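You operate a simulated robot arm through the tools that you are given. There is no shell and no other tool.

You run a simulated two-armed robot. Do the job below in one go: nothing can be reset, and whatever is moved stays where it is left.

Task
Hold the vase on the top of the orange bench steady with one hand and put the orange pad in it with the other.

Only the result counts: the job must be done as asked and must still hold three seconds after the hand-in. Knocking over, shifting, dropping, spilling or breaking anything else fails it.

Robot
Two 7-joint arms with two-finger parallel grippers on one trunk, on a base that moves. Base frame: it is fixed to the floor where the robot stands at the start and does not move with it; the origin is under the middle of the robot, x ahead of it, y to its left, z up. Lengths are in mm, angles in degrees, forces in N, time in s.
The left shoulder is at the start at [50, 168, 1146], the right one opposite. With the tool pointing down near the work surface each hand reaches from about 100 to 420 mm from the robot's upright axis, wherever it stands, measured 20 degrees to its own side. Places, roughly: vase [-1750, -1250, 750]. Payload 1.57 kg a hand.
The tool frame of a hand sits at the grasp point between the pads (the TCP): z along the fingers, y along the line on which they close. The tips reach 30 mm beyond it. The gripper opens to 80 mm. The fingers are 17 mm wide and 12 mm thick; the gripper's body (40 by 82 mm) begins 80 mm behind the TCP.
Orientation is that of the tool frame in the base frame, as [roll, pitch, yaw] about the fixed x, y, z axes, in that order (R = Rz(yaw) Ry(pitch) Rx(roll)). With the fingers straight down and closing along the base's y, the tool's x points along the base's -x, its y along +y and its z along -z.

Tools
- The arms move only by the tool servo_tool. It takes "left_motion", "right_motion" or both (then of equal length, played together; a hand with none holds still); each is a list of rows, each an object (a shift or turn left out is 0, a gripper value left out holds the last) with "slide": the shift along the base's x, y, z in mm, a list of three; "dr": the turn, a rotation vector about the base's x, y, z in degrees, a list of three; "jaw": the gripper command, from -1 (fully open) to 1 (shut), values between in proportion. In form: [{"slide": [x, y, z], "dr": [rx, ry, rz], "jaw": jaw}, ...]. A call has 1 to 20 rows; each row is the pose to reach, as a shift and turn from the pose commanded when the call began. Each row takes 0.2 s and may step no farther than 50 mm and 8.6 degrees from the row before; otherwise, or with a gripper value out of range, the whole call is refused. Where a pose cannot be reached the arm comes as near as it can. A force on the tool above 40 N (or 10 N above the force at the start of the call, whichever is more), or a blocked arm, ends the call early, and 0.2 s more pass. The fingers move at their own pace (about 45 mm/s each) and stop on an object; they squeeze with about 28 N. The grip force told is the motor's: it shows also when the fingers shut on nothing. Time passes only in rows, and 0.2 s behind the last, so rows that repeat a pose let the fingers close. It gives the time, the measured TCP pose, the force on the tool (base axes), the opening and the grip force at its end, in the units of the frame above (readings bear some noise), with the torque about the TCP (base axes, N m) and any sound that the robot's microphone picked up.
- Cameras (640 x 400 px; columns grow to the right, rows downward): "scene" is now at [102.8, -12.1, 1321]; the picture's right is [-0.17, -0.99, 0.00], its down [-0.88, 0.15, -0.46] and it looks along [0.45, -0.08, -0.89] (base axes); focal length 260 px, centre (320, 200). "left" rides on the left gripper at [72, 7, -122] in its tool frame; the picture's right is [-0.09, 1.00, 0.00], its down [-0.84, -0.08, -0.54] and it looks along [-0.54, -0.05, 0.84] (tool axes); focal length 238 px, centre (320, 200). "right" rides on the right gripper at [72, -7, -122] in its tool frame; the picture's right is [0.09, 1.00, 0.00], its down [-0.84, 0.08, -0.54] and it looks along [-0.54, 0.05, 0.84] (tool axes); focal length 238 px, centre (320, 200). There is no depth. A picture from a camera that has moved, and an enlarged one, comes with that camera's place and axes in the base frame and with its lens.
- camera(camera): a new picture of that camera. The clock stands still meanwhile.
- move_column(by): slides the trunk up (or, below 0, down) by that many mm; the arms and the scene camera ride with it, the base frame stays. It gives what a move gives, with no picture.
- steer(legs): drives the robot by 1 to 6 legs, each [ahead, left, turn to the left] in mm, mm and degrees, along the robot's own axes; the way and the turn of a leg run together, so that a leg with both is an arc; at most 1500 mm and 180 degrees a leg. The arms and the cameras ride along, it lands a little off, and it stops where it bumps. It gives what a move gives.
- turn_head(pan, tilt): turns the head with the scene camera to pan (to the left, within 80 degrees either way) and tilt (down, from -29 to 69), counted from straight ahead of the robot. It gives what a move gives.
- zoom(camera, box): a new picture of the part [left, top, right, bottom] of that camera's present view, enlarged. The clock stands still meanwhile.
- close_job(): hands the job in; it is judged then, once.

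Places have to be worked out from the pictures, the camera data and where the tool is seen. Open the grippers and draw the arms clear of the work before you hand the job in, unless the task says otherwise.

The tools are called after "Emit:" as name(argument=value, ...) on one line, values as JSON. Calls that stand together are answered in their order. servo_tool: Moves the arms, as the interface text tells. Its arguments: {"type":"object","properties":{"left_motion":{"type":"array","items":{"type":"object","properties":{"slide":{"type":"array","items":{"type":"number"}},"dr":{"type":"array","items":{"type":"number"}},"jaw":{"type":"number"}}}},"right_motion":{"type":"array","items":{"type":"object","properties":{"slide":{"type":"array","items":{"type":"number"}},"dr":{"type":"array","items":{"type":"number"}},"jaw":{"type":"number"}}}}},"required":[]} The other tools are called the same way: move_column (by) moves the trunk up or down; steer (legs) drives the base; turn_head (pan, tilt) turns the head that bears the scene camera; camera (camera) takes a picture; zoom (camera, box) takes an enlarged picture of a part of a camera's view; close_job () hands the job in.

At the start:

```text
t: 0.0
left_ee_pos: [387.1, 142.6, 752.4]
left_tcp_rot: [179.8, 0.1, -179.9]
left_contact_force: [-0.8, 0.0, -0.7]
left_wrist_torque: [0.01, 0.01, 0.0]
left_grip_width: 79.8
left_grasp_force: 0.1
right_ee_pos: [317.0, -141.4, 682.0]
right_tcp_rot: [180.0, 0.0, -179.9]
right_contact_force: [0.2, -0.7, 0.2]
right_wrist_torque: [-0.01, 0.03, 0.02]
right_grip_width: 79.8
right_grasp_force: 0.2
trunk travel left (down, up): [-314.0, 128.0]
robot x, y, heading: [1.0, -1.4, 0.1]
head pan, tilt (commanded): [-9.7, 62.8]
```

scene: 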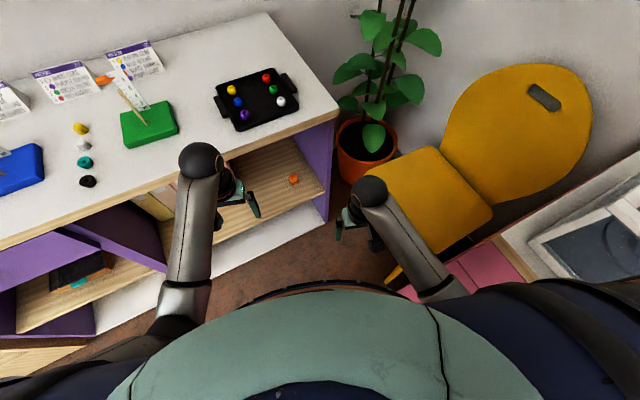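
right: 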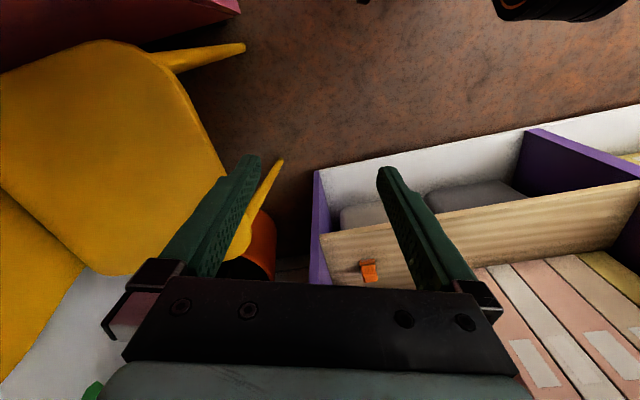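
left: 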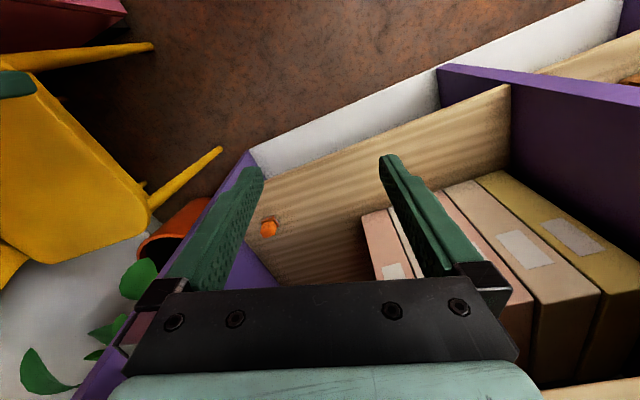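

I see a white bench with coloured parts ahead and a chair on the right. The vase is far behind, so I'll look around by zooming in and turning the head first.

Emit:
zoom(camera="scene", box=[0, 0, 340, 212])

Emit:
turn_head(pan=0, tilt=20)

Emit:
camera(camera="scene")

Emit:
turn_head(pan=80, tilt=25)

Emit:
camera(camera="scene")

Emit:
turn_head(pan=-80, tilt=25)

Emit:
camera(camera="scene")

```text
1.88 times, centred on (170, 106) of scene
camera zoom: at [102.8, -12.1, 1321.0], right [-0.17, -0.99, 0.0], down [-0.88, 0.15, -0.46], along [0.45, -0.08, -0.89], focal length 488 px, centre (602, 377)
```

zoom: 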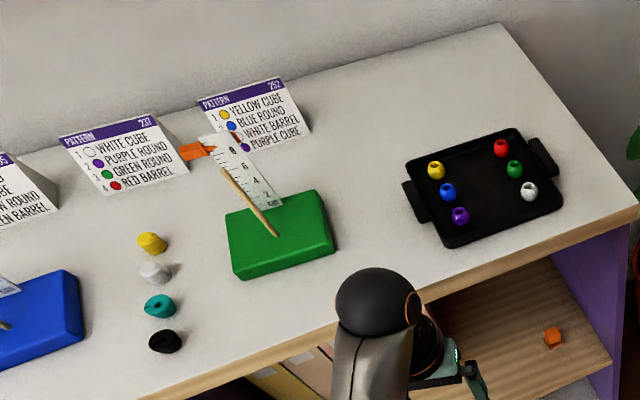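

```text
t: 1.1
left_ee_pos: [385.4, 142.8, 752.6]
left_tcp_rot: [179.7, 0.0, -179.9]
left_contact_force: [0.1, -0.6, 0.0]
left_wrist_torque: [-0.02, -0.05, 0.03]
left_grip_width: 80.1
left_grasp_force: 0.0
right_ee_pos: [317.4, -140.5, 683.3]
right_tcp_rot: [180.0, -0.1, 180.0]
right_contact_force: [-0.3, -0.5, 0.9]
right_wrist_torque: [0.05, 0.0, 0.02]
right_grip_width: 80.2
right_grasp_force: 0.1
trunk travel left (down, up): [-314.0, 128.0]
robot x, y, heading: [5.8, 2.5, 0.1]
head pan, tilt (commanded): [0.0, 20.0]
```

```text
taken
camera scene: at [133.4, -1.4, 1382.3], right [0.0, -1.0, 0.0], down [-0.34, 0.0, -0.94], along [0.94, 0.0, -0.34], focal length 260 px, centre (320, 200)
```

scene: 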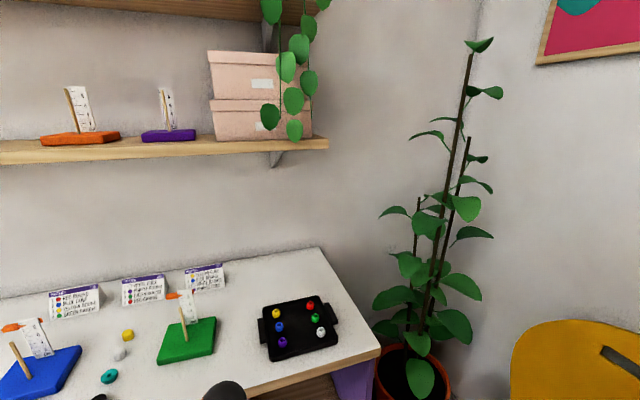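

```text
t: 2.6
left_ee_pos: [386.5, 143.2, 752.4]
left_tcp_rot: [179.8, 0.1, -179.9]
left_contact_force: [0.4, 0.1, -0.2]
left_wrist_torque: [0.02, 0.02, 0.0]
left_grip_width: 79.9
left_grasp_force: 0.0
right_ee_pos: [317.3, -141.2, 682.4]
right_tcp_rot: [-180.0, 0.0, 180.0]
right_contact_force: [-0.9, 0.1, -0.5]
right_wrist_torque: [-0.04, -0.02, -0.03]
right_grip_width: 79.9
right_grasp_force: 0.1
trunk travel left (down, up): [-314.0, 128.0]
robot x, y, heading: [2.6, 1.6, -0.1]
head pan, tilt (commanded): [80.0, 25.0]
```

```text
taken
camera scene: at [56.3, 89.3, 1374.2], right [0.98, -0.17, 0.0], down [-0.07, -0.42, -0.91], along [0.16, 0.89, -0.42], focal length 260 px, centre (320, 200)
```

scene: 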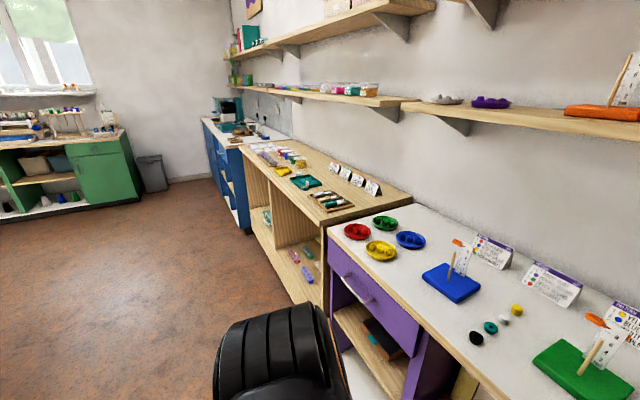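

```text
t: 5.1
left_ee_pos: [385.1, 142.3, 751.8]
left_tcp_rot: [179.7, 0.0, -179.9]
left_contact_force: [0.0, 0.1, -0.5]
left_wrist_torque: [0.0, 0.0, -0.01]
left_grip_width: 80.0
left_grasp_force: 0.0
right_ee_pos: [317.9, -141.0, 681.5]
right_tcp_rot: [180.0, 0.0, -180.0]
right_contact_force: [0.2, 0.4, 0.3]
right_wrist_torque: [-0.06, -0.01, 0.01]
right_grip_width: 80.1
right_grasp_force: 0.0
trunk travel left (down, up): [-314.0, 128.0]
robot x, y, heading: [-1.6, -0.9, 0.3]
head pan, tilt (commanded): [-80.0, 25.0]
```

```text
taken
camera scene: at [56.3, -92.1, 1374.2], right [-0.98, -0.17, 0.0], down [-0.07, 0.42, -0.91], along [0.16, -0.89, -0.42], focal length 260 px, centre (320, 200)
```

scene: 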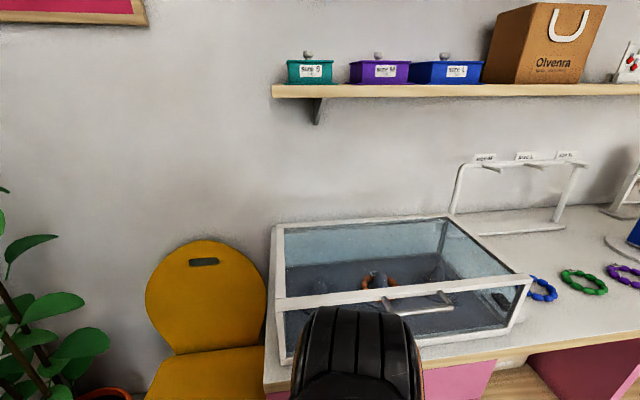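

The room is ringed with benches, and the one I want should be behind me to the right. There's open floor on the left, so I'll turn left in place in steps and look around.

Emit:
steer(legs=[[0, 0, 90]])

Emit:
turn_head(pan=0, tilt=20)

Emit:
camera(camera="scene")

Emit:
turn_head(pan=75, tilt=20)

Emit:
camera(camera="scene")

```text
t: 9.3
left_ee_pos: [-142.7, 387.4, 752.3]
left_tcp_rot: [179.8, 0.1, -89.9]
left_contact_force: [-0.2, 0.1, -0.1]
left_wrist_torque: [-0.01, 0.0, -0.01]
left_grip_width: 80.2
left_grasp_force: 0.0
right_ee_pos: [141.3, 316.6, 682.3]
right_tcp_rot: [180.0, 0.0, -90.0]
right_contact_force: [0.5, 0.3, 0.5]
right_wrist_torque: [0.02, 0.0, -0.02]
right_grip_width: 80.0
right_grasp_force: 0.0
trunk travel left (down, up): [-314.0, 128.0]
robot x, y, heading: [1.6, -0.2, 90.1]
head pan, tilt (commanded): [-80.0, 25.0]
```

```text
t: 10.8
left_ee_pos: [-142.8, 386.7, 752.3]
left_tcp_rot: [179.8, 0.1, -90.0]
left_contact_force: [0.2, -0.1, 0.4]
left_wrist_torque: [-0.02, 0.01, 0.0]
left_grip_width: 79.9
left_grasp_force: 0.0
right_ee_pos: [141.1, 317.8, 683.1]
right_tcp_rot: [-179.9, 0.0, -90.1]
right_contact_force: [0.0, -0.2, 0.4]
right_wrist_torque: [0.03, -0.01, -0.01]
right_grip_width: 79.9
right_grasp_force: 0.0
trunk travel left (down, up): [-314.0, 128.0]
robot x, y, heading: [-1.4, 0.7, 90.2]
head pan, tilt (commanded): [0.0, 20.0]
```

```text
taken
camera scene: at [0.4, 131.7, 1382.3], right [1.0, 0.0, 0.0], down [0.0, -0.34, -0.94], along [0.0, 0.94, -0.34], focal length 260 px, centre (320, 200)
```

scene: 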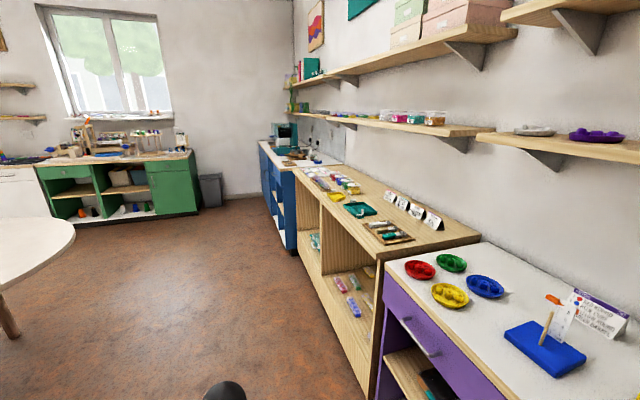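

```text
t: 12.3
left_ee_pos: [-142.5, 386.3, 751.3]
left_tcp_rot: [179.7, 0.1, -90.0]
left_contact_force: [0.4, -0.1, 0.2]
left_wrist_torque: [0.0, -0.02, -0.02]
left_grip_width: 80.2
left_grasp_force: 0.1
right_ee_pos: [141.4, 317.2, 683.2]
right_tcp_rot: [-180.0, 0.0, -90.1]
right_contact_force: [0.1, -0.2, 0.1]
right_wrist_torque: [-0.02, -0.03, -0.01]
right_grip_width: 80.1
right_grasp_force: 0.0
trunk travel left (down, up): [-314.0, 128.0]
robot x, y, heading: [-1.1, 3.0, 90.2]
head pan, tilt (commanded): [75.0, 20.0]
```

```text
taken
camera scene: at [-89.6, 62.8, 1382.3], right [0.26, 0.97, 0.0], down [0.33, -0.09, -0.94], along [-0.91, 0.24, -0.34], focal length 260 px, centre (320, 200)
```

scene: 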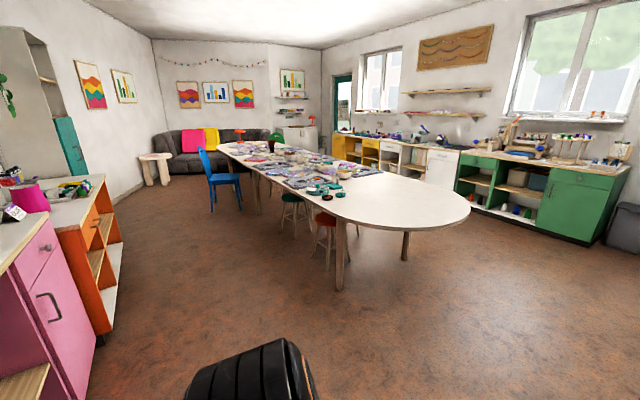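

The orange bench shows at the left edge beyond the pink one, with things on top. I'll turn further left and look at it.

Emit:
steer(legs=[[0, 0, 90]])

Emit:
turn_head(pan=35, tilt=15)

Emit:
camera(camera="scene")

```text
t: 16.5
left_ee_pos: [-385.5, -142.4, 752.4]
left_tcp_rot: [179.7, 0.1, 0.1]
left_contact_force: [-0.4, 0.5, -0.4]
left_wrist_torque: [0.01, -0.01, 0.01]
left_grip_width: 80.0
left_grasp_force: 0.0
right_ee_pos: [-317.0, 141.2, 682.0]
right_tcp_rot: [-179.9, -0.1, -0.1]
right_contact_force: [0.9, 0.6, 0.0]
right_wrist_torque: [0.01, 0.0, 0.0]
right_grip_width: 79.9
right_grasp_force: 0.0
trunk travel left (down, up): [-314.0, 128.0]
robot x, y, heading: [1.4, -2.7, 179.7]
head pan, tilt (commanded): [75.0, 20.0]
```

```text
t: 17.6
left_ee_pos: [-387.4, -142.3, 752.0]
left_tcp_rot: [179.7, 0.1, 0.0]
left_contact_force: [-0.4, 1.1, -0.6]
left_wrist_torque: [0.01, 0.02, 0.01]
left_grip_width: 80.1
left_grasp_force: 0.1
right_ee_pos: [-316.5, 141.9, 682.2]
right_tcp_rot: [-179.9, 0.0, 0.0]
right_contact_force: [0.9, 0.0, 0.3]
right_wrist_torque: [0.05, -0.01, 0.04]
right_grip_width: 79.9
right_grasp_force: 0.1
trunk travel left (down, up): [-314.0, 128.0]
robot x, y, heading: [-1.3, -2.0, 179.8]
head pan, tilt (commanded): [35.0, 15.0]
```

```text
taken
camera scene: at [-116.3, -54.8, 1390.5], right [-0.57, 0.82, 0.0], down [0.21, 0.15, -0.97], along [-0.79, -0.55, -0.26], focal length 260 px, centre (320, 200)
```

scene: 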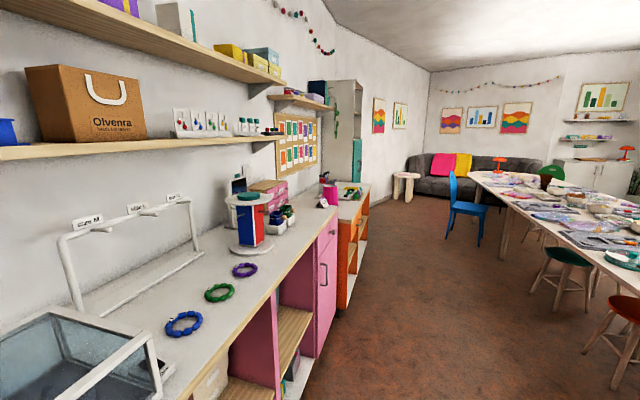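

I'll zoom in on the orange bench to identify the vase and any orange pad.

Emit:
zoom(camera="scene", box=[220, 140, 400, 260])

Emit:
zoom(camera="scene", box=[300, 160, 400, 222])

Emit:
zoom(camera="scene", box=[440, 140, 640, 265])

```text
3.33 times, centred on (310, 200) of scene
camera zoom: at [-116.3, -54.8, 1390.5], right [-0.57, 0.82, 0.0], down [0.21, 0.15, -0.97], along [-0.79, -0.55, -0.26], focal length 865 px, centre (353, 200)
```

zoom: 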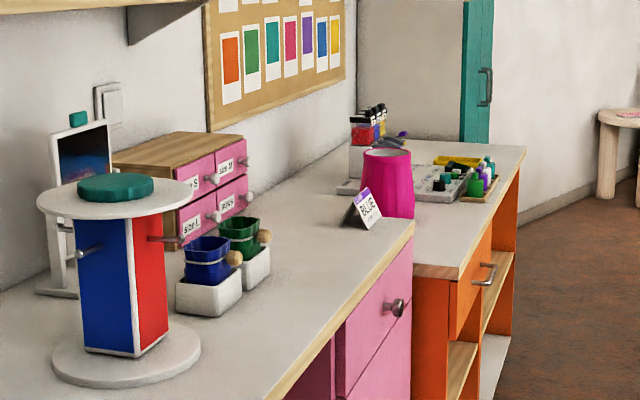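

```text
6.40 times, centred on (350, 191) of scene
camera zoom: at [-116.3, -54.8, 1390.5], right [-0.57, 0.82, 0.0], down [0.21, 0.15, -0.97], along [-0.79, -0.55, -0.26], focal length 1661 px, centre (128, 258)
```

zoom: 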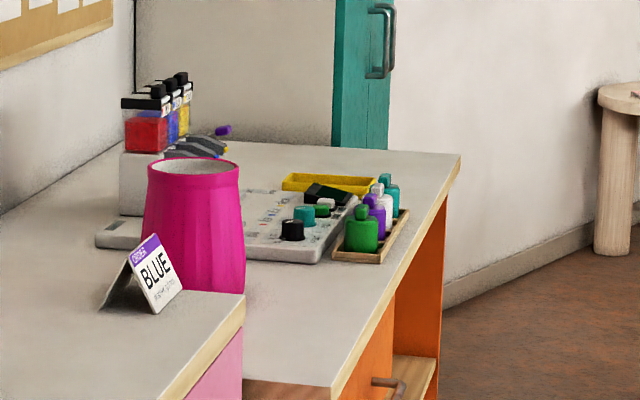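

```text
3.20 times, centred on (540, 202) of scene
camera zoom: at [-116.3, -54.8, 1390.5], right [-0.57, 0.82, 0.0], down [0.21, 0.15, -0.97], along [-0.79, -0.55, -0.26], focal length 830 px, centre (-384, 192)
```

zoom: 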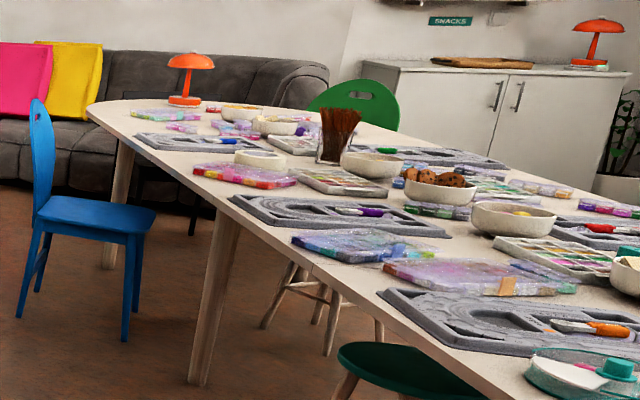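

The pink vase stands on the orange bench beyond the pink one, and the aisle to it is clear. I'll turn slightly left, drive about 1 m down the aisle and look again.

Emit:
steer(legs=[[0, 0, 15], [1000, 0, 0]])

Emit:
turn_head(pan=25, tilt=25)

Emit:
camera(camera="scene")

```text
t: 23.6
left_ee_pos: [-1298.6, -478.6, 752.1]
left_tcp_rot: [179.8, 0.1, 14.0]
left_contact_force: [0.0, 0.5, 0.8]
left_wrist_torque: [0.0, 0.03, -0.01]
left_grip_width: 79.8
left_grasp_force: 0.1
right_ee_pos: [-1299.9, -186.1, 681.9]
right_tcp_rot: [-180.0, 0.0, 14.0]
right_contact_force: [-0.7, -0.5, -0.7]
right_wrist_torque: [0.0, 0.0, -0.02]
right_grip_width: 80.2
right_grasp_force: 0.1
trunk travel left (down, up): [-314.0, 128.0]
robot x, y, heading: [-956.1, -246.2, -166.2]
head pan, tilt (commanded): [35.0, 15.0]
```

```text
t: 24.4
left_ee_pos: [-1297.7, -478.2, 752.9]
left_tcp_rot: [179.7, 0.1, 14.0]
left_contact_force: [0.7, -0.3, 0.2]
left_wrist_torque: [0.0, -0.01, 0.01]
left_grip_width: 79.9
left_grasp_force: 0.1
right_ee_pos: [-1299.3, -187.1, 682.9]
right_tcp_rot: [-179.9, 0.0, 13.9]
right_contact_force: [-0.2, 0.1, -0.7]
right_wrist_torque: [0.01, 0.0, 0.01]
right_grip_width: 80.0
right_grasp_force: 0.0
trunk travel left (down, up): [-314.0, 128.0]
robot x, y, heading: [-957.5, -247.2, -166.2]
head pan, tilt (commanded): [25.0, 25.0]
```

```text
taken
camera scene: at [-1067.5, -316.1, 1374.3], right [-0.63, 0.78, 0.0], down [0.33, 0.27, -0.91], along [-0.71, -0.57, -0.42], focal length 260 px, centre (320, 200)
```

scene: 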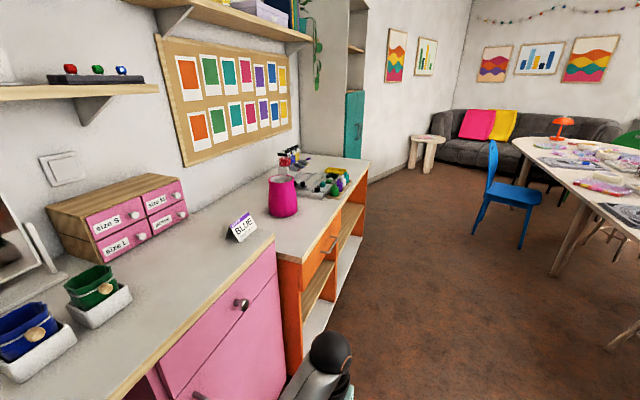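

The vase and bench are nearer now. I'll zoom in to look for the orange pad and get better pixel measurements.

Emit:
zoom(camera="scene", box=[220, 130, 400, 242])

Emit:
turn_head(pan=25, tilt=50)

Emit:
camera(camera="scene")

```text
3.56 times, centred on (310, 186) of scene
camera zoom: at [-1067.5, -316.1, 1374.3], right [-0.63, 0.78, 0.0], down [0.33, 0.27, -0.91], along [-0.71, -0.57, -0.42], focal length 923 px, centre (356, 250)
```

zoom: 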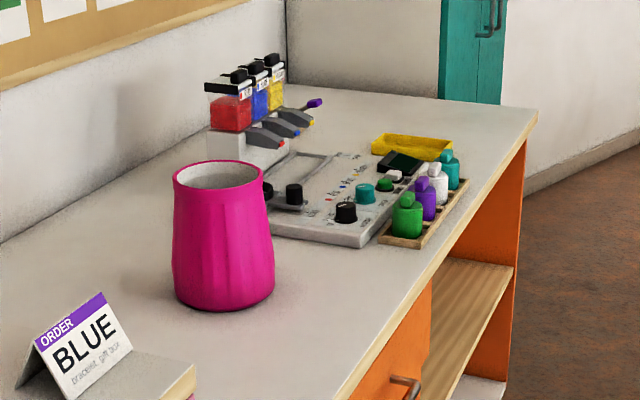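

```text
t: 25.2
left_ee_pos: [-1298.2, -479.6, 752.0]
left_tcp_rot: [179.8, 0.0, 14.0]
left_contact_force: [-0.5, 0.7, 0.6]
left_wrist_torque: [0.06, 0.01, -0.02]
left_grip_width: 79.9
left_grasp_force: 0.1
right_ee_pos: [-1300.5, -186.5, 682.6]
right_tcp_rot: [-180.0, 0.0, 14.0]
right_contact_force: [-0.6, -0.4, -0.4]
right_wrist_torque: [0.01, 0.0, 0.02]
right_grip_width: 80.2
right_grasp_force: 0.0
trunk travel left (down, up): [-314.0, 128.0]
robot x, y, heading: [-955.1, -244.7, -166.1]
head pan, tilt (commanded): [25.0, 50.0]
```

```text
taken
camera scene: at [-1055.7, -306.6, 1336.8], right [-0.63, 0.78, 0.0], down [0.6, 0.48, -0.64], along [-0.5, -0.4, -0.77], focal length 260 px, centre (320, 200)
```

scene: 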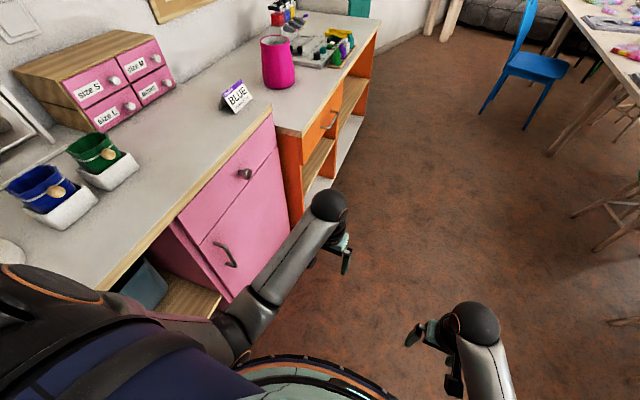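

From two viewpoints I put the vase near (-1824, -1147), with its base around z 796 and its rim around z 960. The bench front runs about 18° off the base x axis. I'll drive to a spot in front of it, staying clear of the edge, and turn to face it.

Emit:
steer(legs=[[1117, -113, 0], [0, 0, 94]])

Emit:
turn_head(pan=0, tilt=30)

Emit:
camera(camera="scene")

```text
t: 35.0
left_ee_pos: [-1834.9, -733.0, 751.0]
left_tcp_rot: [179.7, 0.1, 107.1]
left_contact_force: [1.0, 0.1, 0.0]
left_wrist_torque: [0.04, 0.0, 0.0]
left_grip_width: 79.9
left_grasp_force: 0.0
right_ee_pos: [-2125.1, -751.5, 683.2]
right_tcp_rot: [179.9, 0.1, 107.1]
right_contact_force: [-0.4, 0.2, -0.5]
right_wrist_torque: [-0.01, -0.01, 0.02]
right_grip_width: 80.1
right_grasp_force: 0.1
trunk travel left (down, up): [-314.0, 128.0]
robot x, y, heading: [-2086.2, -404.0, -72.9]
head pan, tilt (commanded): [25.0, 50.0]
```

```text
t: 35.9
left_ee_pos: [-1833.0, -733.7, 752.7]
left_tcp_rot: [179.8, 0.0, 107.2]
left_contact_force: [-0.6, 0.4, 0.8]
left_wrist_torque: [-0.01, 0.0, -0.01]
left_grip_width: 79.9
left_grasp_force: 0.1
right_ee_pos: [-2125.6, -750.8, 682.0]
right_tcp_rot: [-180.0, -0.1, 107.1]
right_contact_force: [0.2, 0.8, -0.2]
right_wrist_torque: [-0.02, 0.01, -0.01]
right_grip_width: 79.8
right_grasp_force: 0.0
trunk travel left (down, up): [-314.0, 128.0]
robot x, y, heading: [-2085.2, -404.5, -73.0]
head pan, tilt (commanded): [0.0, 30.0]
```

```text
taken
camera scene: at [-2045.0, -531.6, 1366.2], right [-0.96, -0.29, 0.0], down [-0.15, 0.48, -0.87], along [0.25, -0.83, -0.5], focal length 260 px, centre (320, 200)
```

scene: 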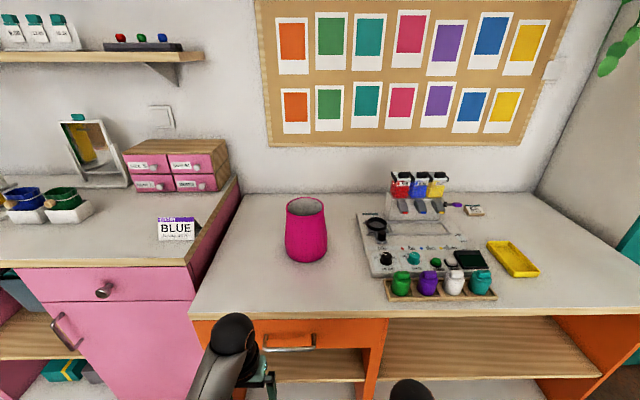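

The vase is in clear view now. I'll zoom in on the bench top and on the shelves to look for the orange pad.

Emit:
zoom(camera="scene", box=[340, 160, 560, 310])

Emit:
zoom(camera="scene", box=[180, 150, 380, 400])

Emit:
zoom(camera="scene", box=[0, 80, 240, 250])

```text
2.67 times, centred on (450, 235) of scene
camera zoom: at [-2045.0, -531.6, 1366.2], right [-0.96, -0.29, 0.0], down [-0.15, 0.48, -0.87], along [0.25, -0.83, -0.5], focal length 692 px, centre (-27, 107)
```

zoom: 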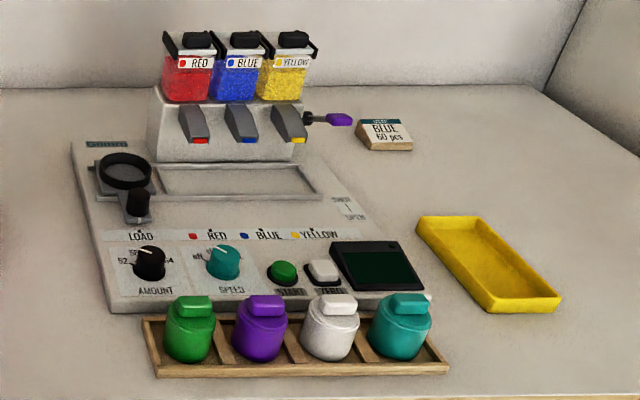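

```text
1.60 times, centred on (280, 275) of scene
camera zoom: at [-2045.0, -531.6, 1366.2], right [-0.96, -0.29, 0.0], down [-0.15, 0.48, -0.87], along [0.25, -0.83, -0.5], focal length 415 px, centre (384, 80)
```

zoom: 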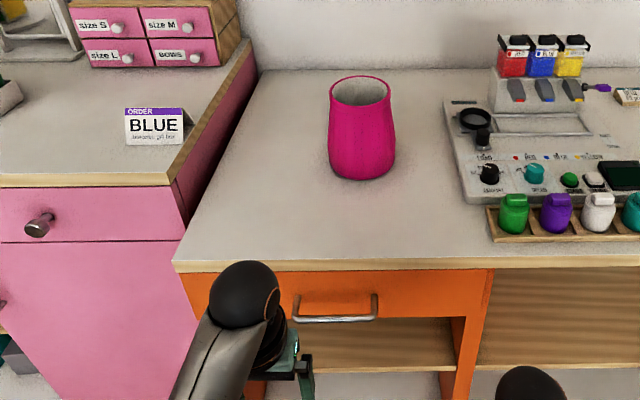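

```text
2.35 times, centred on (120, 165) of scene
camera zoom: at [-2045.0, -531.6, 1366.2], right [-0.96, -0.29, 0.0], down [-0.15, 0.48, -0.87], along [0.25, -0.83, -0.5], focal length 611 px, centre (791, 282)
```

zoom: 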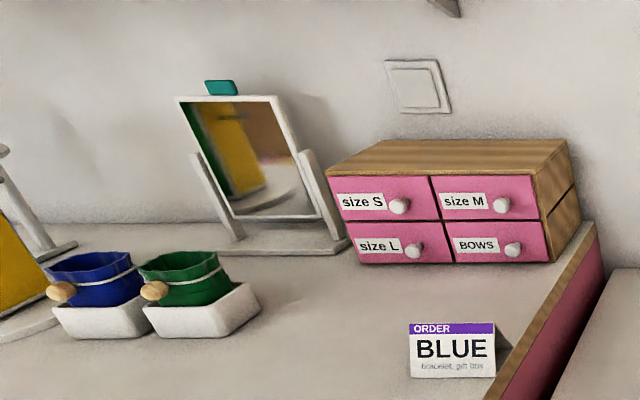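

There's no orange pad on this bench top. I'll scan the rest of the room from here.

Emit:
turn_head(pan=-80, tilt=20)

Emit:
camera(camera="scene")

Emit:
turn_head(pan=80, tilt=20)

Emit:
camera(camera="scene")

Emit:
turn_head(pan=0, tilt=60)

Emit:
camera(camera="scene")

Emit:
camera(camera="left")

Emit:
camera(camera="right")

```text
t: 37.4
left_ee_pos: [-1834.1, -732.9, 752.4]
left_tcp_rot: [179.8, 0.0, 107.0]
left_contact_force: [-0.1, 0.0, 0.5]
left_wrist_torque: [0.04, 0.01, 0.01]
left_grip_width: 79.9
left_grasp_force: 0.1
right_ee_pos: [-2124.1, -749.8, 682.4]
right_tcp_rot: [-180.0, 0.0, 107.1]
right_contact_force: [-0.4, 0.5, 0.2]
right_wrist_torque: [-0.01, -0.02, 0.04]
right_grip_width: 80.0
right_grasp_force: 0.0
trunk travel left (down, up): [-314.0, 128.0]
robot x, y, heading: [-2084.6, -408.7, -73.0]
head pan, tilt (commanded): [-80.0, 20.0]
```

```text
taken
camera scene: at [-2154.5, -487.5, 1382.3], right [-0.46, 0.89, 0.0], down [0.3, 0.16, -0.94], along [-0.84, -0.43, -0.34], focal length 260 px, centre (320, 200)
```

scene: 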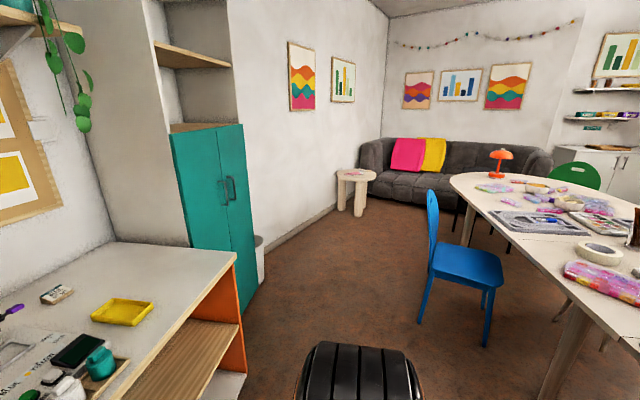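

```text
t: 39.9
left_ee_pos: [-1833.4, -732.9, 751.8]
left_tcp_rot: [179.7, 0.1, 107.1]
left_contact_force: [0.0, -0.4, -0.4]
left_wrist_torque: [0.0, 0.01, 0.0]
left_grip_width: 80.1
left_grasp_force: 0.0
right_ee_pos: [-2125.6, -750.4, 681.9]
right_tcp_rot: [-180.0, 0.0, 107.1]
right_contact_force: [-0.2, -0.7, -0.2]
right_wrist_torque: [0.03, 0.01, 0.05]
right_grip_width: 79.9
right_grasp_force: 0.1
trunk travel left (down, up): [-314.0, 128.0]
robot x, y, heading: [-2084.9, -403.8, -72.8]
head pan, tilt (commanded): [80.0, 20.0]
```

```text
taken
camera scene: at [-1979.1, -433.7, 1382.3], right [0.12, -0.99, 0.0], down [-0.34, -0.04, -0.94], along [0.93, 0.12, -0.34], focal length 260 px, centre (320, 200)
```

scene: 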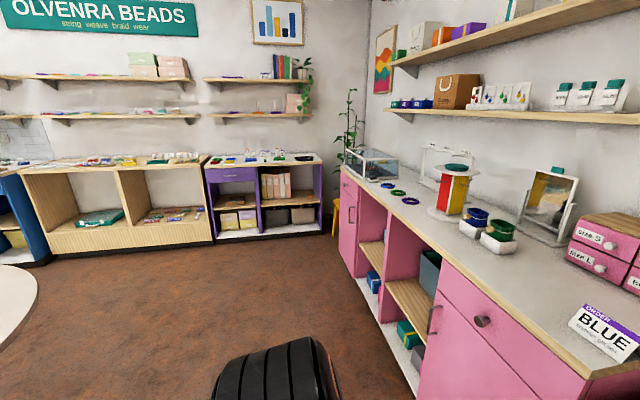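

```text
t: 41.4
left_ee_pos: [-1833.8, -733.5, 752.5]
left_tcp_rot: [179.7, 0.1, 107.1]
left_contact_force: [0.0, -0.3, 0.0]
left_wrist_torque: [0.02, 0.0, -0.02]
left_grip_width: 79.9
left_grasp_force: 0.0
right_ee_pos: [-2126.5, -750.3, 682.0]
right_tcp_rot: [-179.9, 0.0, 107.1]
right_contact_force: [0.5, 0.4, 0.0]
right_wrist_torque: [0.0, -0.02, -0.01]
right_grip_width: 79.7
right_grasp_force: 0.2
trunk travel left (down, up): [-314.0, 128.0]
robot x, y, heading: [-2084.2, -405.7, -73.0]
head pan, tilt (commanded): [0.0, 60.0]
```

```text
taken
camera scene: at [-2052.0, -508.8, 1324.2], right [-0.96, -0.29, 0.0], down [-0.25, 0.83, -0.5], along [0.15, -0.48, -0.87], focal length 260 px, centre (320, 200)
```

scene: 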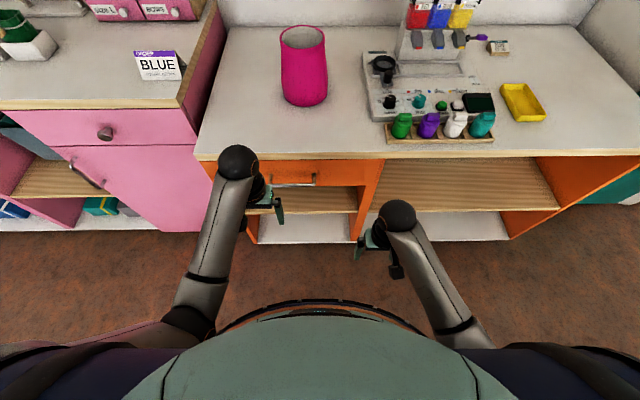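

```text
taken
camera left: at [-1848.9, -662.7, 874.6], right [0.98, 0.21, 0.0], down [0.17, -0.82, 0.54], along [0.12, -0.53, -0.84], focal length 238 px, centre (320, 200)
```

left: 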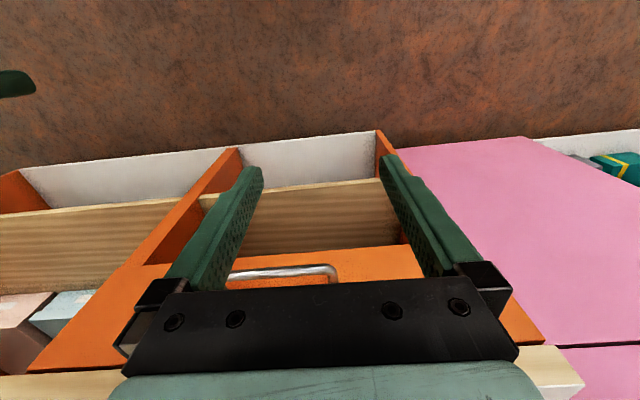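

```text
taken
camera right: at [-2153.3, -683.4, 805.7], right [0.92, 0.38, 0.0], down [0.32, -0.78, 0.54], along [0.21, -0.5, -0.84], focal length 238 px, centre (320, 200)
```

right: 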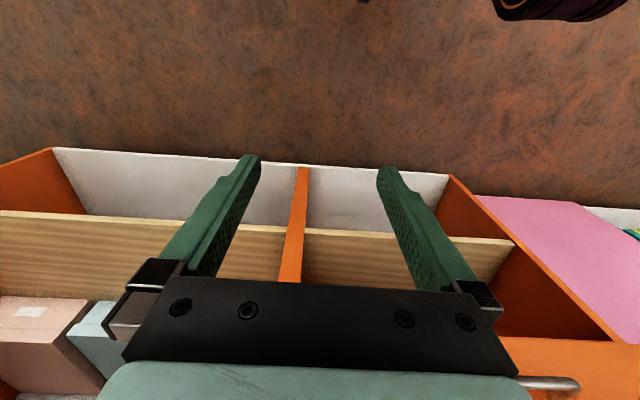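

No pad on the lower shelves here either. The small orange thing on the purple bench's shelf, seen at the start, is a candidate, so I'll look closer at the far benches.

Emit:
turn_head(pan=80, tilt=20)

Emit:
zoom(camera="scene", box=[190, 130, 350, 250])

Emit:
zoom(camera="scene", box=[0, 130, 200, 255])

Emit:
zoom(camera="scene", box=[330, 130, 530, 255])

Emit:
zoom(camera="scene", box=[340, 220, 540, 400])

```text
t: 43.0
left_ee_pos: [-1834.6, -733.1, 750.7]
left_tcp_rot: [179.7, 0.0, 107.1]
left_contact_force: [0.1, -0.5, 0.5]
left_wrist_torque: [0.02, -0.01, 0.0]
left_grip_width: 80.1
left_grasp_force: 0.0
right_ee_pos: [-2125.6, -750.6, 682.6]
right_tcp_rot: [179.9, 0.0, 107.1]
right_contact_force: [0.2, -0.3, -0.7]
right_wrist_torque: [-0.01, 0.02, -0.01]
right_grip_width: 79.9
right_grasp_force: 0.1
trunk travel left (down, up): [-314.0, 128.0]
robot x, y, heading: [-2083.9, -404.7, -72.8]
head pan, tilt (commanded): [80.0, 20.0]
```

```text
3.33 times, centred on (270, 190) of scene
camera zoom: at [-1979.1, -433.7, 1382.3], right [0.12, -0.99, 0.0], down [-0.34, -0.04, -0.94], along [0.93, 0.11, -0.34], focal length 865 px, centre (487, 233)
```

zoom: 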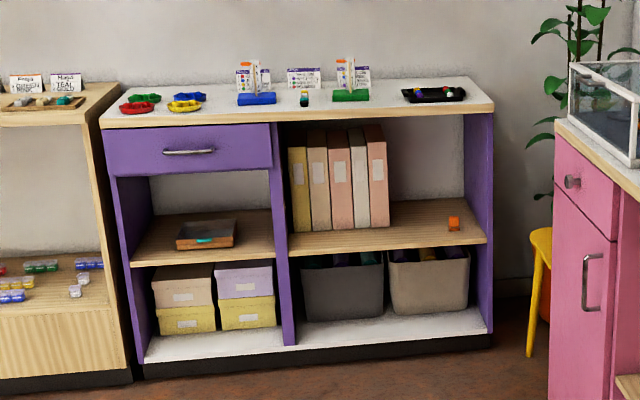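

```text
3.20 times, centred on (100, 192) of scene
camera zoom: at [-1979.1, -433.7, 1382.3], right [0.12, -0.99, 0.0], down [-0.34, -0.04, -0.94], along [0.93, 0.11, -0.34], focal length 830 px, centre (1024, 224)
```

zoom: 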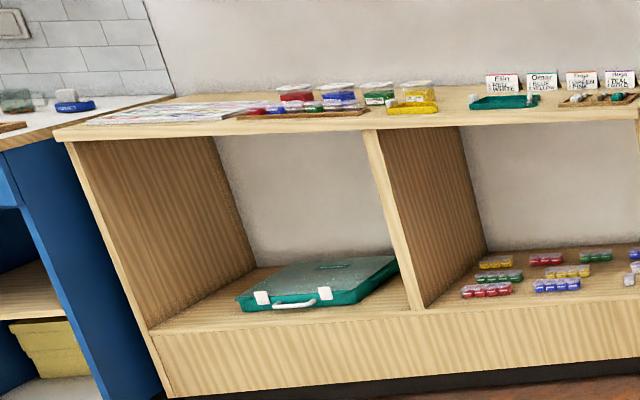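

```text
3.20 times, centred on (430, 192) of scene
camera zoom: at [-1979.1, -433.7, 1382.3], right [0.12, -0.99, 0.0], down [-0.34, -0.04, -0.94], along [0.93, 0.11, -0.34], focal length 830 px, centre (-32, 224)
```

zoom: 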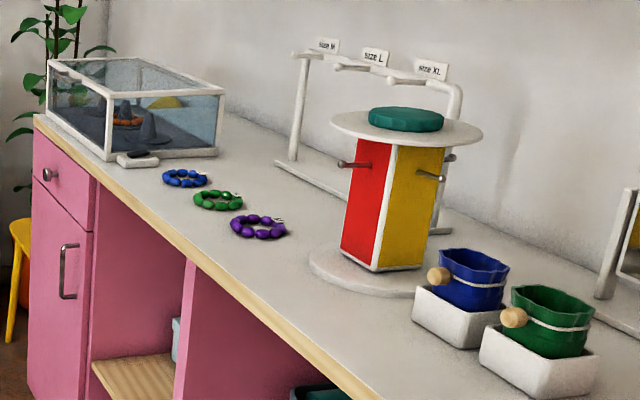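

```text
2.22 times, centred on (440, 310) of scene
camera zoom: at [-1979.1, -433.7, 1382.3], right [0.12, -0.99, 0.0], down [-0.34, -0.04, -0.94], along [0.93, 0.11, -0.34], focal length 577 px, centre (53, -44)
```

zoom: 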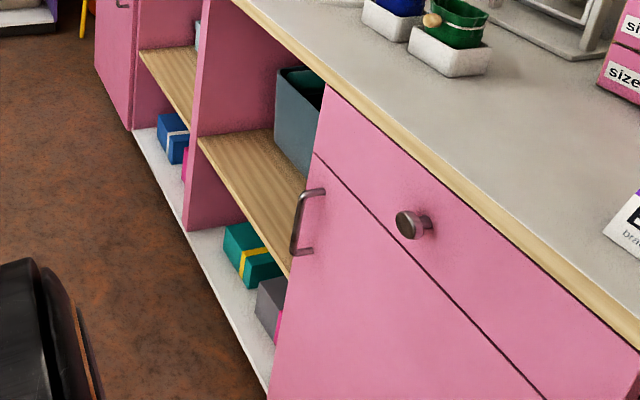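

The orange block-like thing on the purple bench's middle shelf triangulates from the three starting pictures to about (658, -1, 440). Before I commit to it, I'll turn towards that end of the room and check the table and the other benches for any other orange pad.

Emit:
steer(legs=[[0, 0, 91]])

Emit:
turn_head(pan=80, tilt=20)

Emit:
camera(camera="scene")

Emit:
zoom(camera="scene", box=[0, 100, 320, 300])

Emit:
zoom(camera="scene", box=[320, 100, 640, 300])

```text
t: 47.2
left_ee_pos: [-1754.7, -157.7, 752.8]
left_tcp_rot: [179.7, 0.1, -163.0]
left_contact_force: [0.1, 0.2, -0.8]
left_wrist_torque: [0.0, 0.02, 0.01]
left_grip_width: 80.0
left_grasp_force: 0.1
right_ee_pos: [-1738.4, -447.6, 681.9]
right_tcp_rot: [-179.9, 0.0, -163.2]
right_contact_force: [0.5, -0.5, 0.5]
right_wrist_torque: [0.02, 0.0, 0.0]
right_grip_width: 80.0
right_grasp_force: 0.0
trunk travel left (down, up): [-314.0, 128.0]
robot x, y, heading: [-2082.3, -404.9, 16.7]
head pan, tilt (commanded): [80.0, 20.0]
```

```text
t: 47.8
left_ee_pos: [-1756.3, -154.8, 752.6]
left_tcp_rot: [179.6, 0.0, -162.9]
left_contact_force: [0.3, -0.2, 1.1]
left_wrist_torque: [0.01, 0.0, 0.03]
left_grip_width: 80.1
left_grasp_force: 0.0
right_ee_pos: [-1738.3, -447.7, 681.9]
right_tcp_rot: [180.0, 0.0, -163.1]
right_contact_force: [-0.1, -0.2, 0.2]
right_wrist_torque: [0.01, 0.01, 0.01]
right_grip_width: 79.8
right_grasp_force: 0.1
trunk travel left (down, up): [-314.0, 128.0]
robot x, y, heading: [-2084.7, -405.8, 17.1]
head pan, tilt (commanded): [80.0, 20.0]
```

```text
taken
camera scene: at [-2056.2, -302.8, 1382.3], right [0.99, 0.12, 0.0], down [0.04, -0.34, -0.94], along [-0.11, 0.93, -0.34], focal length 260 px, centre (320, 200)
```

scene: 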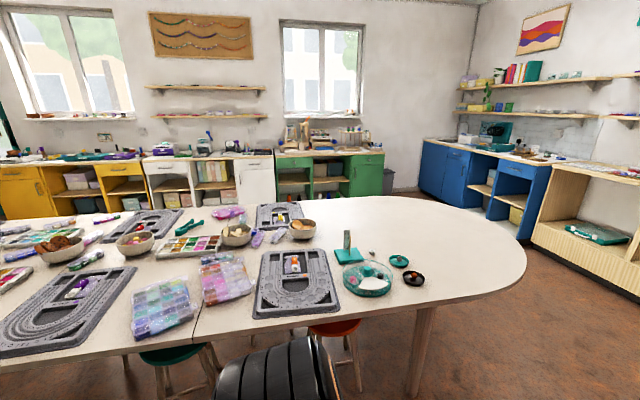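

```text
2.00 times, centred on (160, 200) of scene
camera zoom: at [-2056.2, -302.8, 1382.3], right [0.99, 0.12, 0.0], down [0.04, -0.34, -0.94], along [-0.11, 0.93, -0.34], focal length 519 px, centre (640, 200)
```

zoom: 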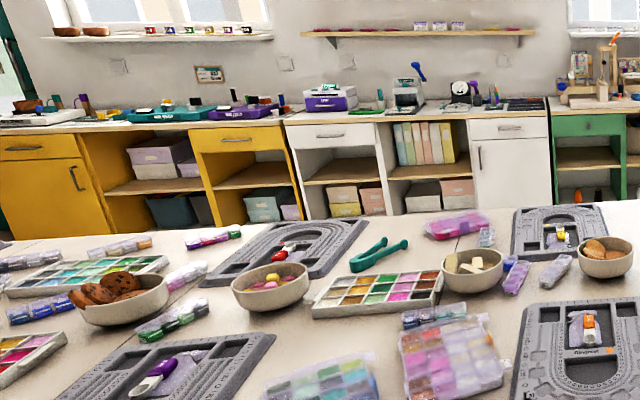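

```text
2.00 times, centred on (480, 200) of scene
camera zoom: at [-2056.2, -302.8, 1382.3], right [0.99, 0.12, 0.0], down [0.04, -0.34, -0.94], along [-0.11, 0.93, -0.34], focal length 519 px, centre (0, 200)
```

zoom: 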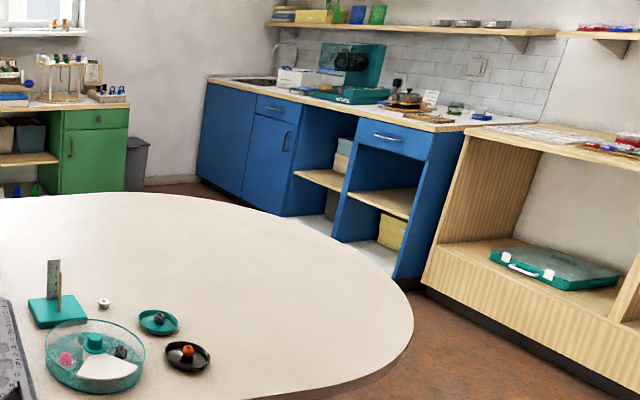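

Nothing on the table or the far benches looks like an orange pad. I'll drive back to the purple bench to look at the orange object on its shelf.

Emit:
steer(legs=[[1000, -150, 0], [1050, -150, 0]])

Emit:
turn_head(pan=-10, tilt=45)

Emit:
camera(camera="scene")

Emit:
camera(camera="right")

```text
t: 57.7
left_ee_pos: [253.0, 137.7, 751.0]
left_tcp_rot: [179.7, 0.0, -163.2]
left_contact_force: [-0.4, 0.2, 0.5]
left_wrist_torque: [-0.01, 0.01, 0.01]
left_grip_width: 79.9
left_grasp_force: 0.1
right_ee_pos: [261.8, -145.5, 684.0]
right_tcp_rot: [178.6, -0.2, -163.6]
right_contact_force: [0.6, 0.9, 0.5]
right_wrist_torque: [0.0, 0.01, 0.01]
right_grip_width: 79.8
right_grasp_force: 0.0
trunk travel left (down, up): [-314.0, 128.0]
robot x, y, heading: [-78.9, -115.4, 16.6]
head pan, tilt (commanded): [80.0, 20.0]
stopped in leg 2: the robot was blocked; the commanded pose is now the measured one
```

```text
t: 59.3
left_ee_pos: [252.1, 136.7, 751.1]
left_tcp_rot: [179.9, 0.1, -163.3]
left_contact_force: [-0.4, -0.6, -0.3]
left_wrist_torque: [0.01, 0.01, -0.04]
left_grip_width: 80.1
left_grasp_force: 0.1
right_ee_pos: [262.8, -145.9, 682.6]
right_tcp_rot: [178.7, -0.3, -163.4]
right_contact_force: [-0.4, 0.8, 0.2]
right_wrist_torque: [-0.01, 0.0, 0.02]
right_grip_width: 79.9
right_grasp_force: 0.0
trunk travel left (down, up): [-314.0, 128.0]
robot x, y, heading: [-79.9, -110.7, 16.8]
head pan, tilt (commanded): [-10.0, 45.0]
```

```text
taken
camera scene: at [42.0, -89.7, 1343.6], right [0.12, -0.99, 0.0], down [-0.7, -0.08, -0.71], along [0.7, 0.08, -0.71], focal length 260 px, centre (320, 200)
```

scene: 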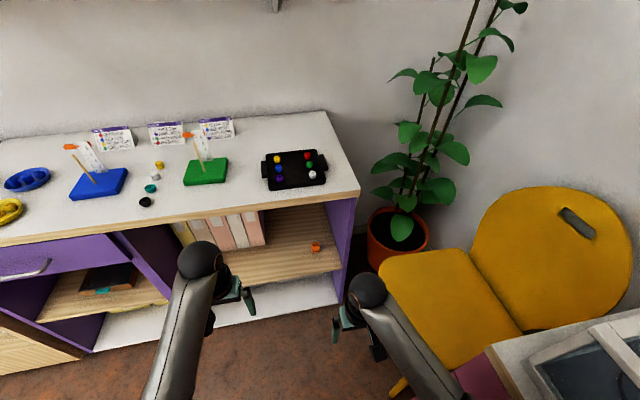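

```text
taken
camera right: at [196.4, -174.6, 807.3], right [-0.37, 0.93, 0.02], down [0.79, 0.3, 0.54], along [0.49, 0.22, -0.84], focal length 238 px, centre (320, 200)
```

right: 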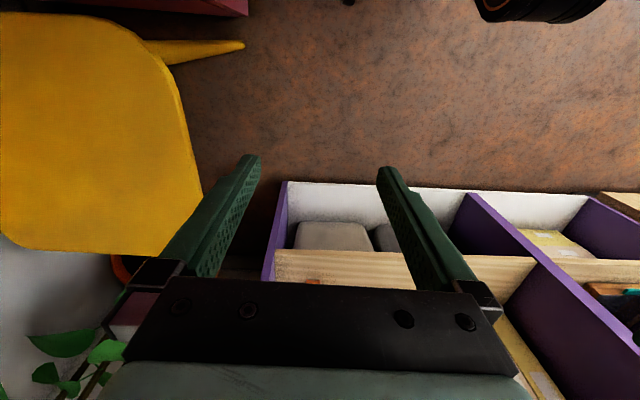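

The drive stopped early at about (-79, -115), and the right wrist is turned by a degree, so the right arm or the base probably touched something on the right. I'll look that way before moving.

Emit:
turn_head(pan=-70, tilt=55)

Emit:
camera(camera="scene")

Emit:
turn_head(pan=-80, tilt=30)

Emit:
camera(camera="scene")

```text
t: 60.6
left_ee_pos: [252.7, 136.7, 751.2]
left_tcp_rot: [179.9, 0.0, -163.3]
left_contact_force: [0.0, 0.7, 0.6]
left_wrist_torque: [0.01, 0.02, 0.0]
left_grip_width: 79.8
left_grasp_force: 0.0
right_ee_pos: [262.6, -146.8, 683.5]
right_tcp_rot: [178.7, -0.3, -163.5]
right_contact_force: [0.4, -1.0, -0.6]
right_wrist_torque: [-0.03, -0.02, 0.01]
right_grip_width: 80.1
right_grasp_force: 0.1
trunk travel left (down, up): [-314.0, 128.0]
robot x, y, heading: [-79.5, -110.4, 16.8]
head pan, tilt (commanded): [-70.0, 55.0]
```

```text
taken
camera scene: at [4.1, -156.9, 1330.4], right [-0.8, -0.6, 0.0], down [-0.49, 0.66, -0.58], along [0.34, -0.46, -0.82], focal length 260 px, centre (320, 200)
```

scene: 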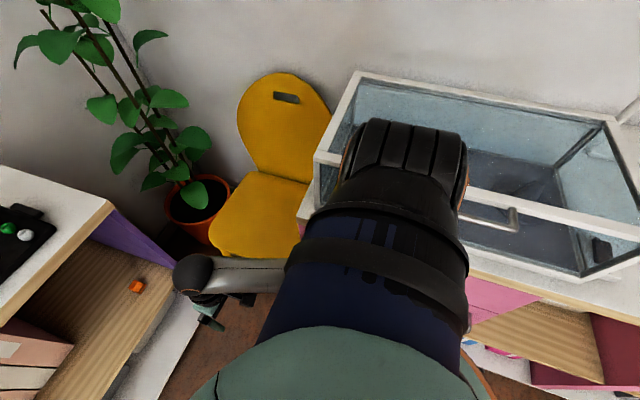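

```text
t: 61.5
left_ee_pos: [252.2, 136.2, 750.8]
left_tcp_rot: [179.9, 0.1, -163.3]
left_contact_force: [-0.4, 0.1, 0.4]
left_wrist_torque: [0.01, 0.02, 0.01]
left_grip_width: 80.0
left_grasp_force: 0.0
right_ee_pos: [261.6, -145.6, 683.2]
right_tcp_rot: [178.9, -0.2, -163.5]
right_contact_force: [-1.6, 0.1, 0.1]
right_wrist_torque: [-0.01, 0.0, -0.01]
right_grip_width: 79.9
right_grasp_force: 0.0
trunk travel left (down, up): [-314.0, 128.0]
robot x, y, heading: [-76.8, -112.9, 16.7]
head pan, tilt (commanded): [-80.0, 30.0]
```

```text
taken
camera scene: at [1.5, -179.7, 1366.5], right [-0.89, -0.45, 0.0], down [-0.22, 0.44, -0.87], along [0.39, -0.78, -0.5], focal length 260 px, centre (320, 200)
```

scene: 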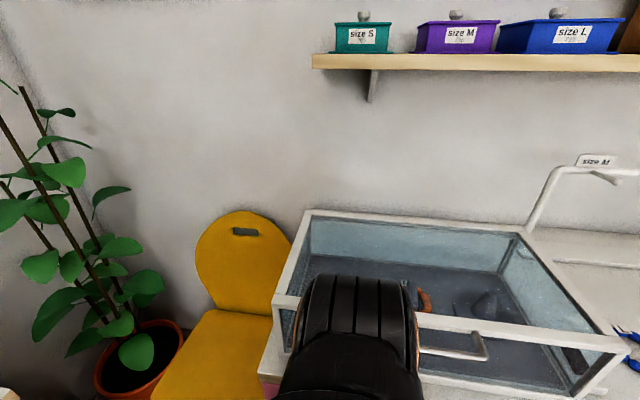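

The right elbow is against the glass case on the pink bench, so I'll back off to the left straight away, then look at the orange object and check the case.

Emit:
steer(legs=[[-20, 200, 0]])

Emit:
turn_head(pan=-15, tilt=40)

Emit:
camera(camera="scene")

Emit:
turn_head(pan=-75, tilt=30)

Emit:
camera(camera="scene")

```text
t: 63.9
left_ee_pos: [177.5, 320.5, 751.4]
left_tcp_rot: [179.7, 0.1, -163.3]
left_contact_force: [-0.1, 0.2, 0.1]
left_wrist_torque: [0.01, 0.04, 0.0]
left_grip_width: 80.1
left_grasp_force: 0.0
right_ee_pos: [186.8, 35.5, 683.6]
right_tcp_rot: [178.8, -0.1, -163.3]
right_contact_force: [0.0, -0.4, 0.0]
right_wrist_torque: [0.0, 0.02, 0.01]
right_grip_width: 79.8
right_grasp_force: 0.0
trunk travel left (down, up): [-314.0, 128.0]
robot x, y, heading: [-152.9, 72.0, 16.9]
head pan, tilt (commanded): [-80.0, 30.0]
```

```text
t: 65.2
left_ee_pos: [177.1, 318.9, 751.7]
left_tcp_rot: [179.6, 0.1, -163.1]
left_contact_force: [-0.1, 0.2, 0.2]
left_wrist_torque: [-0.03, 0.0, 0.01]
left_grip_width: 80.4
left_grasp_force: 0.0
right_ee_pos: [187.8, 36.3, 682.8]
right_tcp_rot: [178.7, -0.2, -163.4]
right_contact_force: [-0.1, 0.2, -0.7]
right_wrist_torque: [0.02, 0.04, -0.01]
right_grip_width: 80.4
right_grasp_force: 0.1
trunk travel left (down, up): [-314.0, 128.0]
robot x, y, heading: [-150.8, 71.9, 16.6]
head pan, tilt (commanded): [-15.0, 40.0]
```

```text
taken
camera scene: at [-29.1, 84.1, 1350.9], right [0.03, -1.0, 0.0], down [-0.64, -0.02, -0.77], along [0.77, 0.02, -0.64], focal length 260 px, centre (320, 200)
```

scene: 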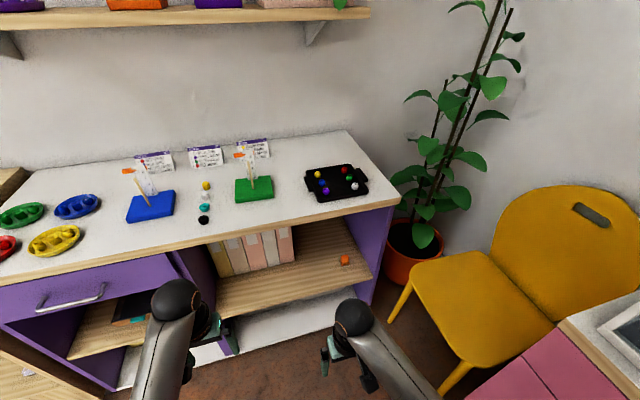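

```text
t: 66.5
left_ee_pos: [176.1, 319.5, 751.7]
left_tcp_rot: [179.7, 0.1, -163.2]
left_contact_force: [0.4, -0.9, -1.1]
left_wrist_torque: [-0.01, -0.02, -0.02]
left_grip_width: 79.8
left_grasp_force: 0.1
right_ee_pos: [188.2, 36.2, 682.9]
right_tcp_rot: [178.8, -0.2, -163.5]
right_contact_force: [-0.1, -0.4, -0.4]
right_wrist_torque: [0.01, 0.02, -0.01]
right_grip_width: 80.1
right_grasp_force: 0.0
trunk travel left (down, up): [-314.0, 128.0]
robot x, y, heading: [-153.5, 73.5, 16.8]
head pan, tilt (commanded): [-75.0, 30.0]
```

```text
taken
camera scene: at [-66.5, 4.7, 1366.3], right [-0.85, -0.53, 0.0], down [-0.26, 0.43, -0.87], along [0.46, -0.74, -0.5], focal length 260 px, centre (320, 200)
```

scene: 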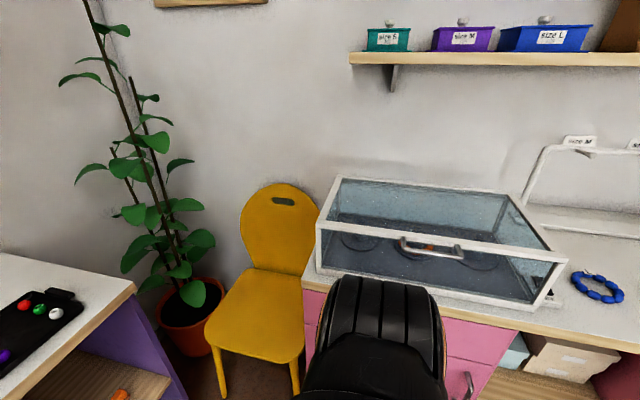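

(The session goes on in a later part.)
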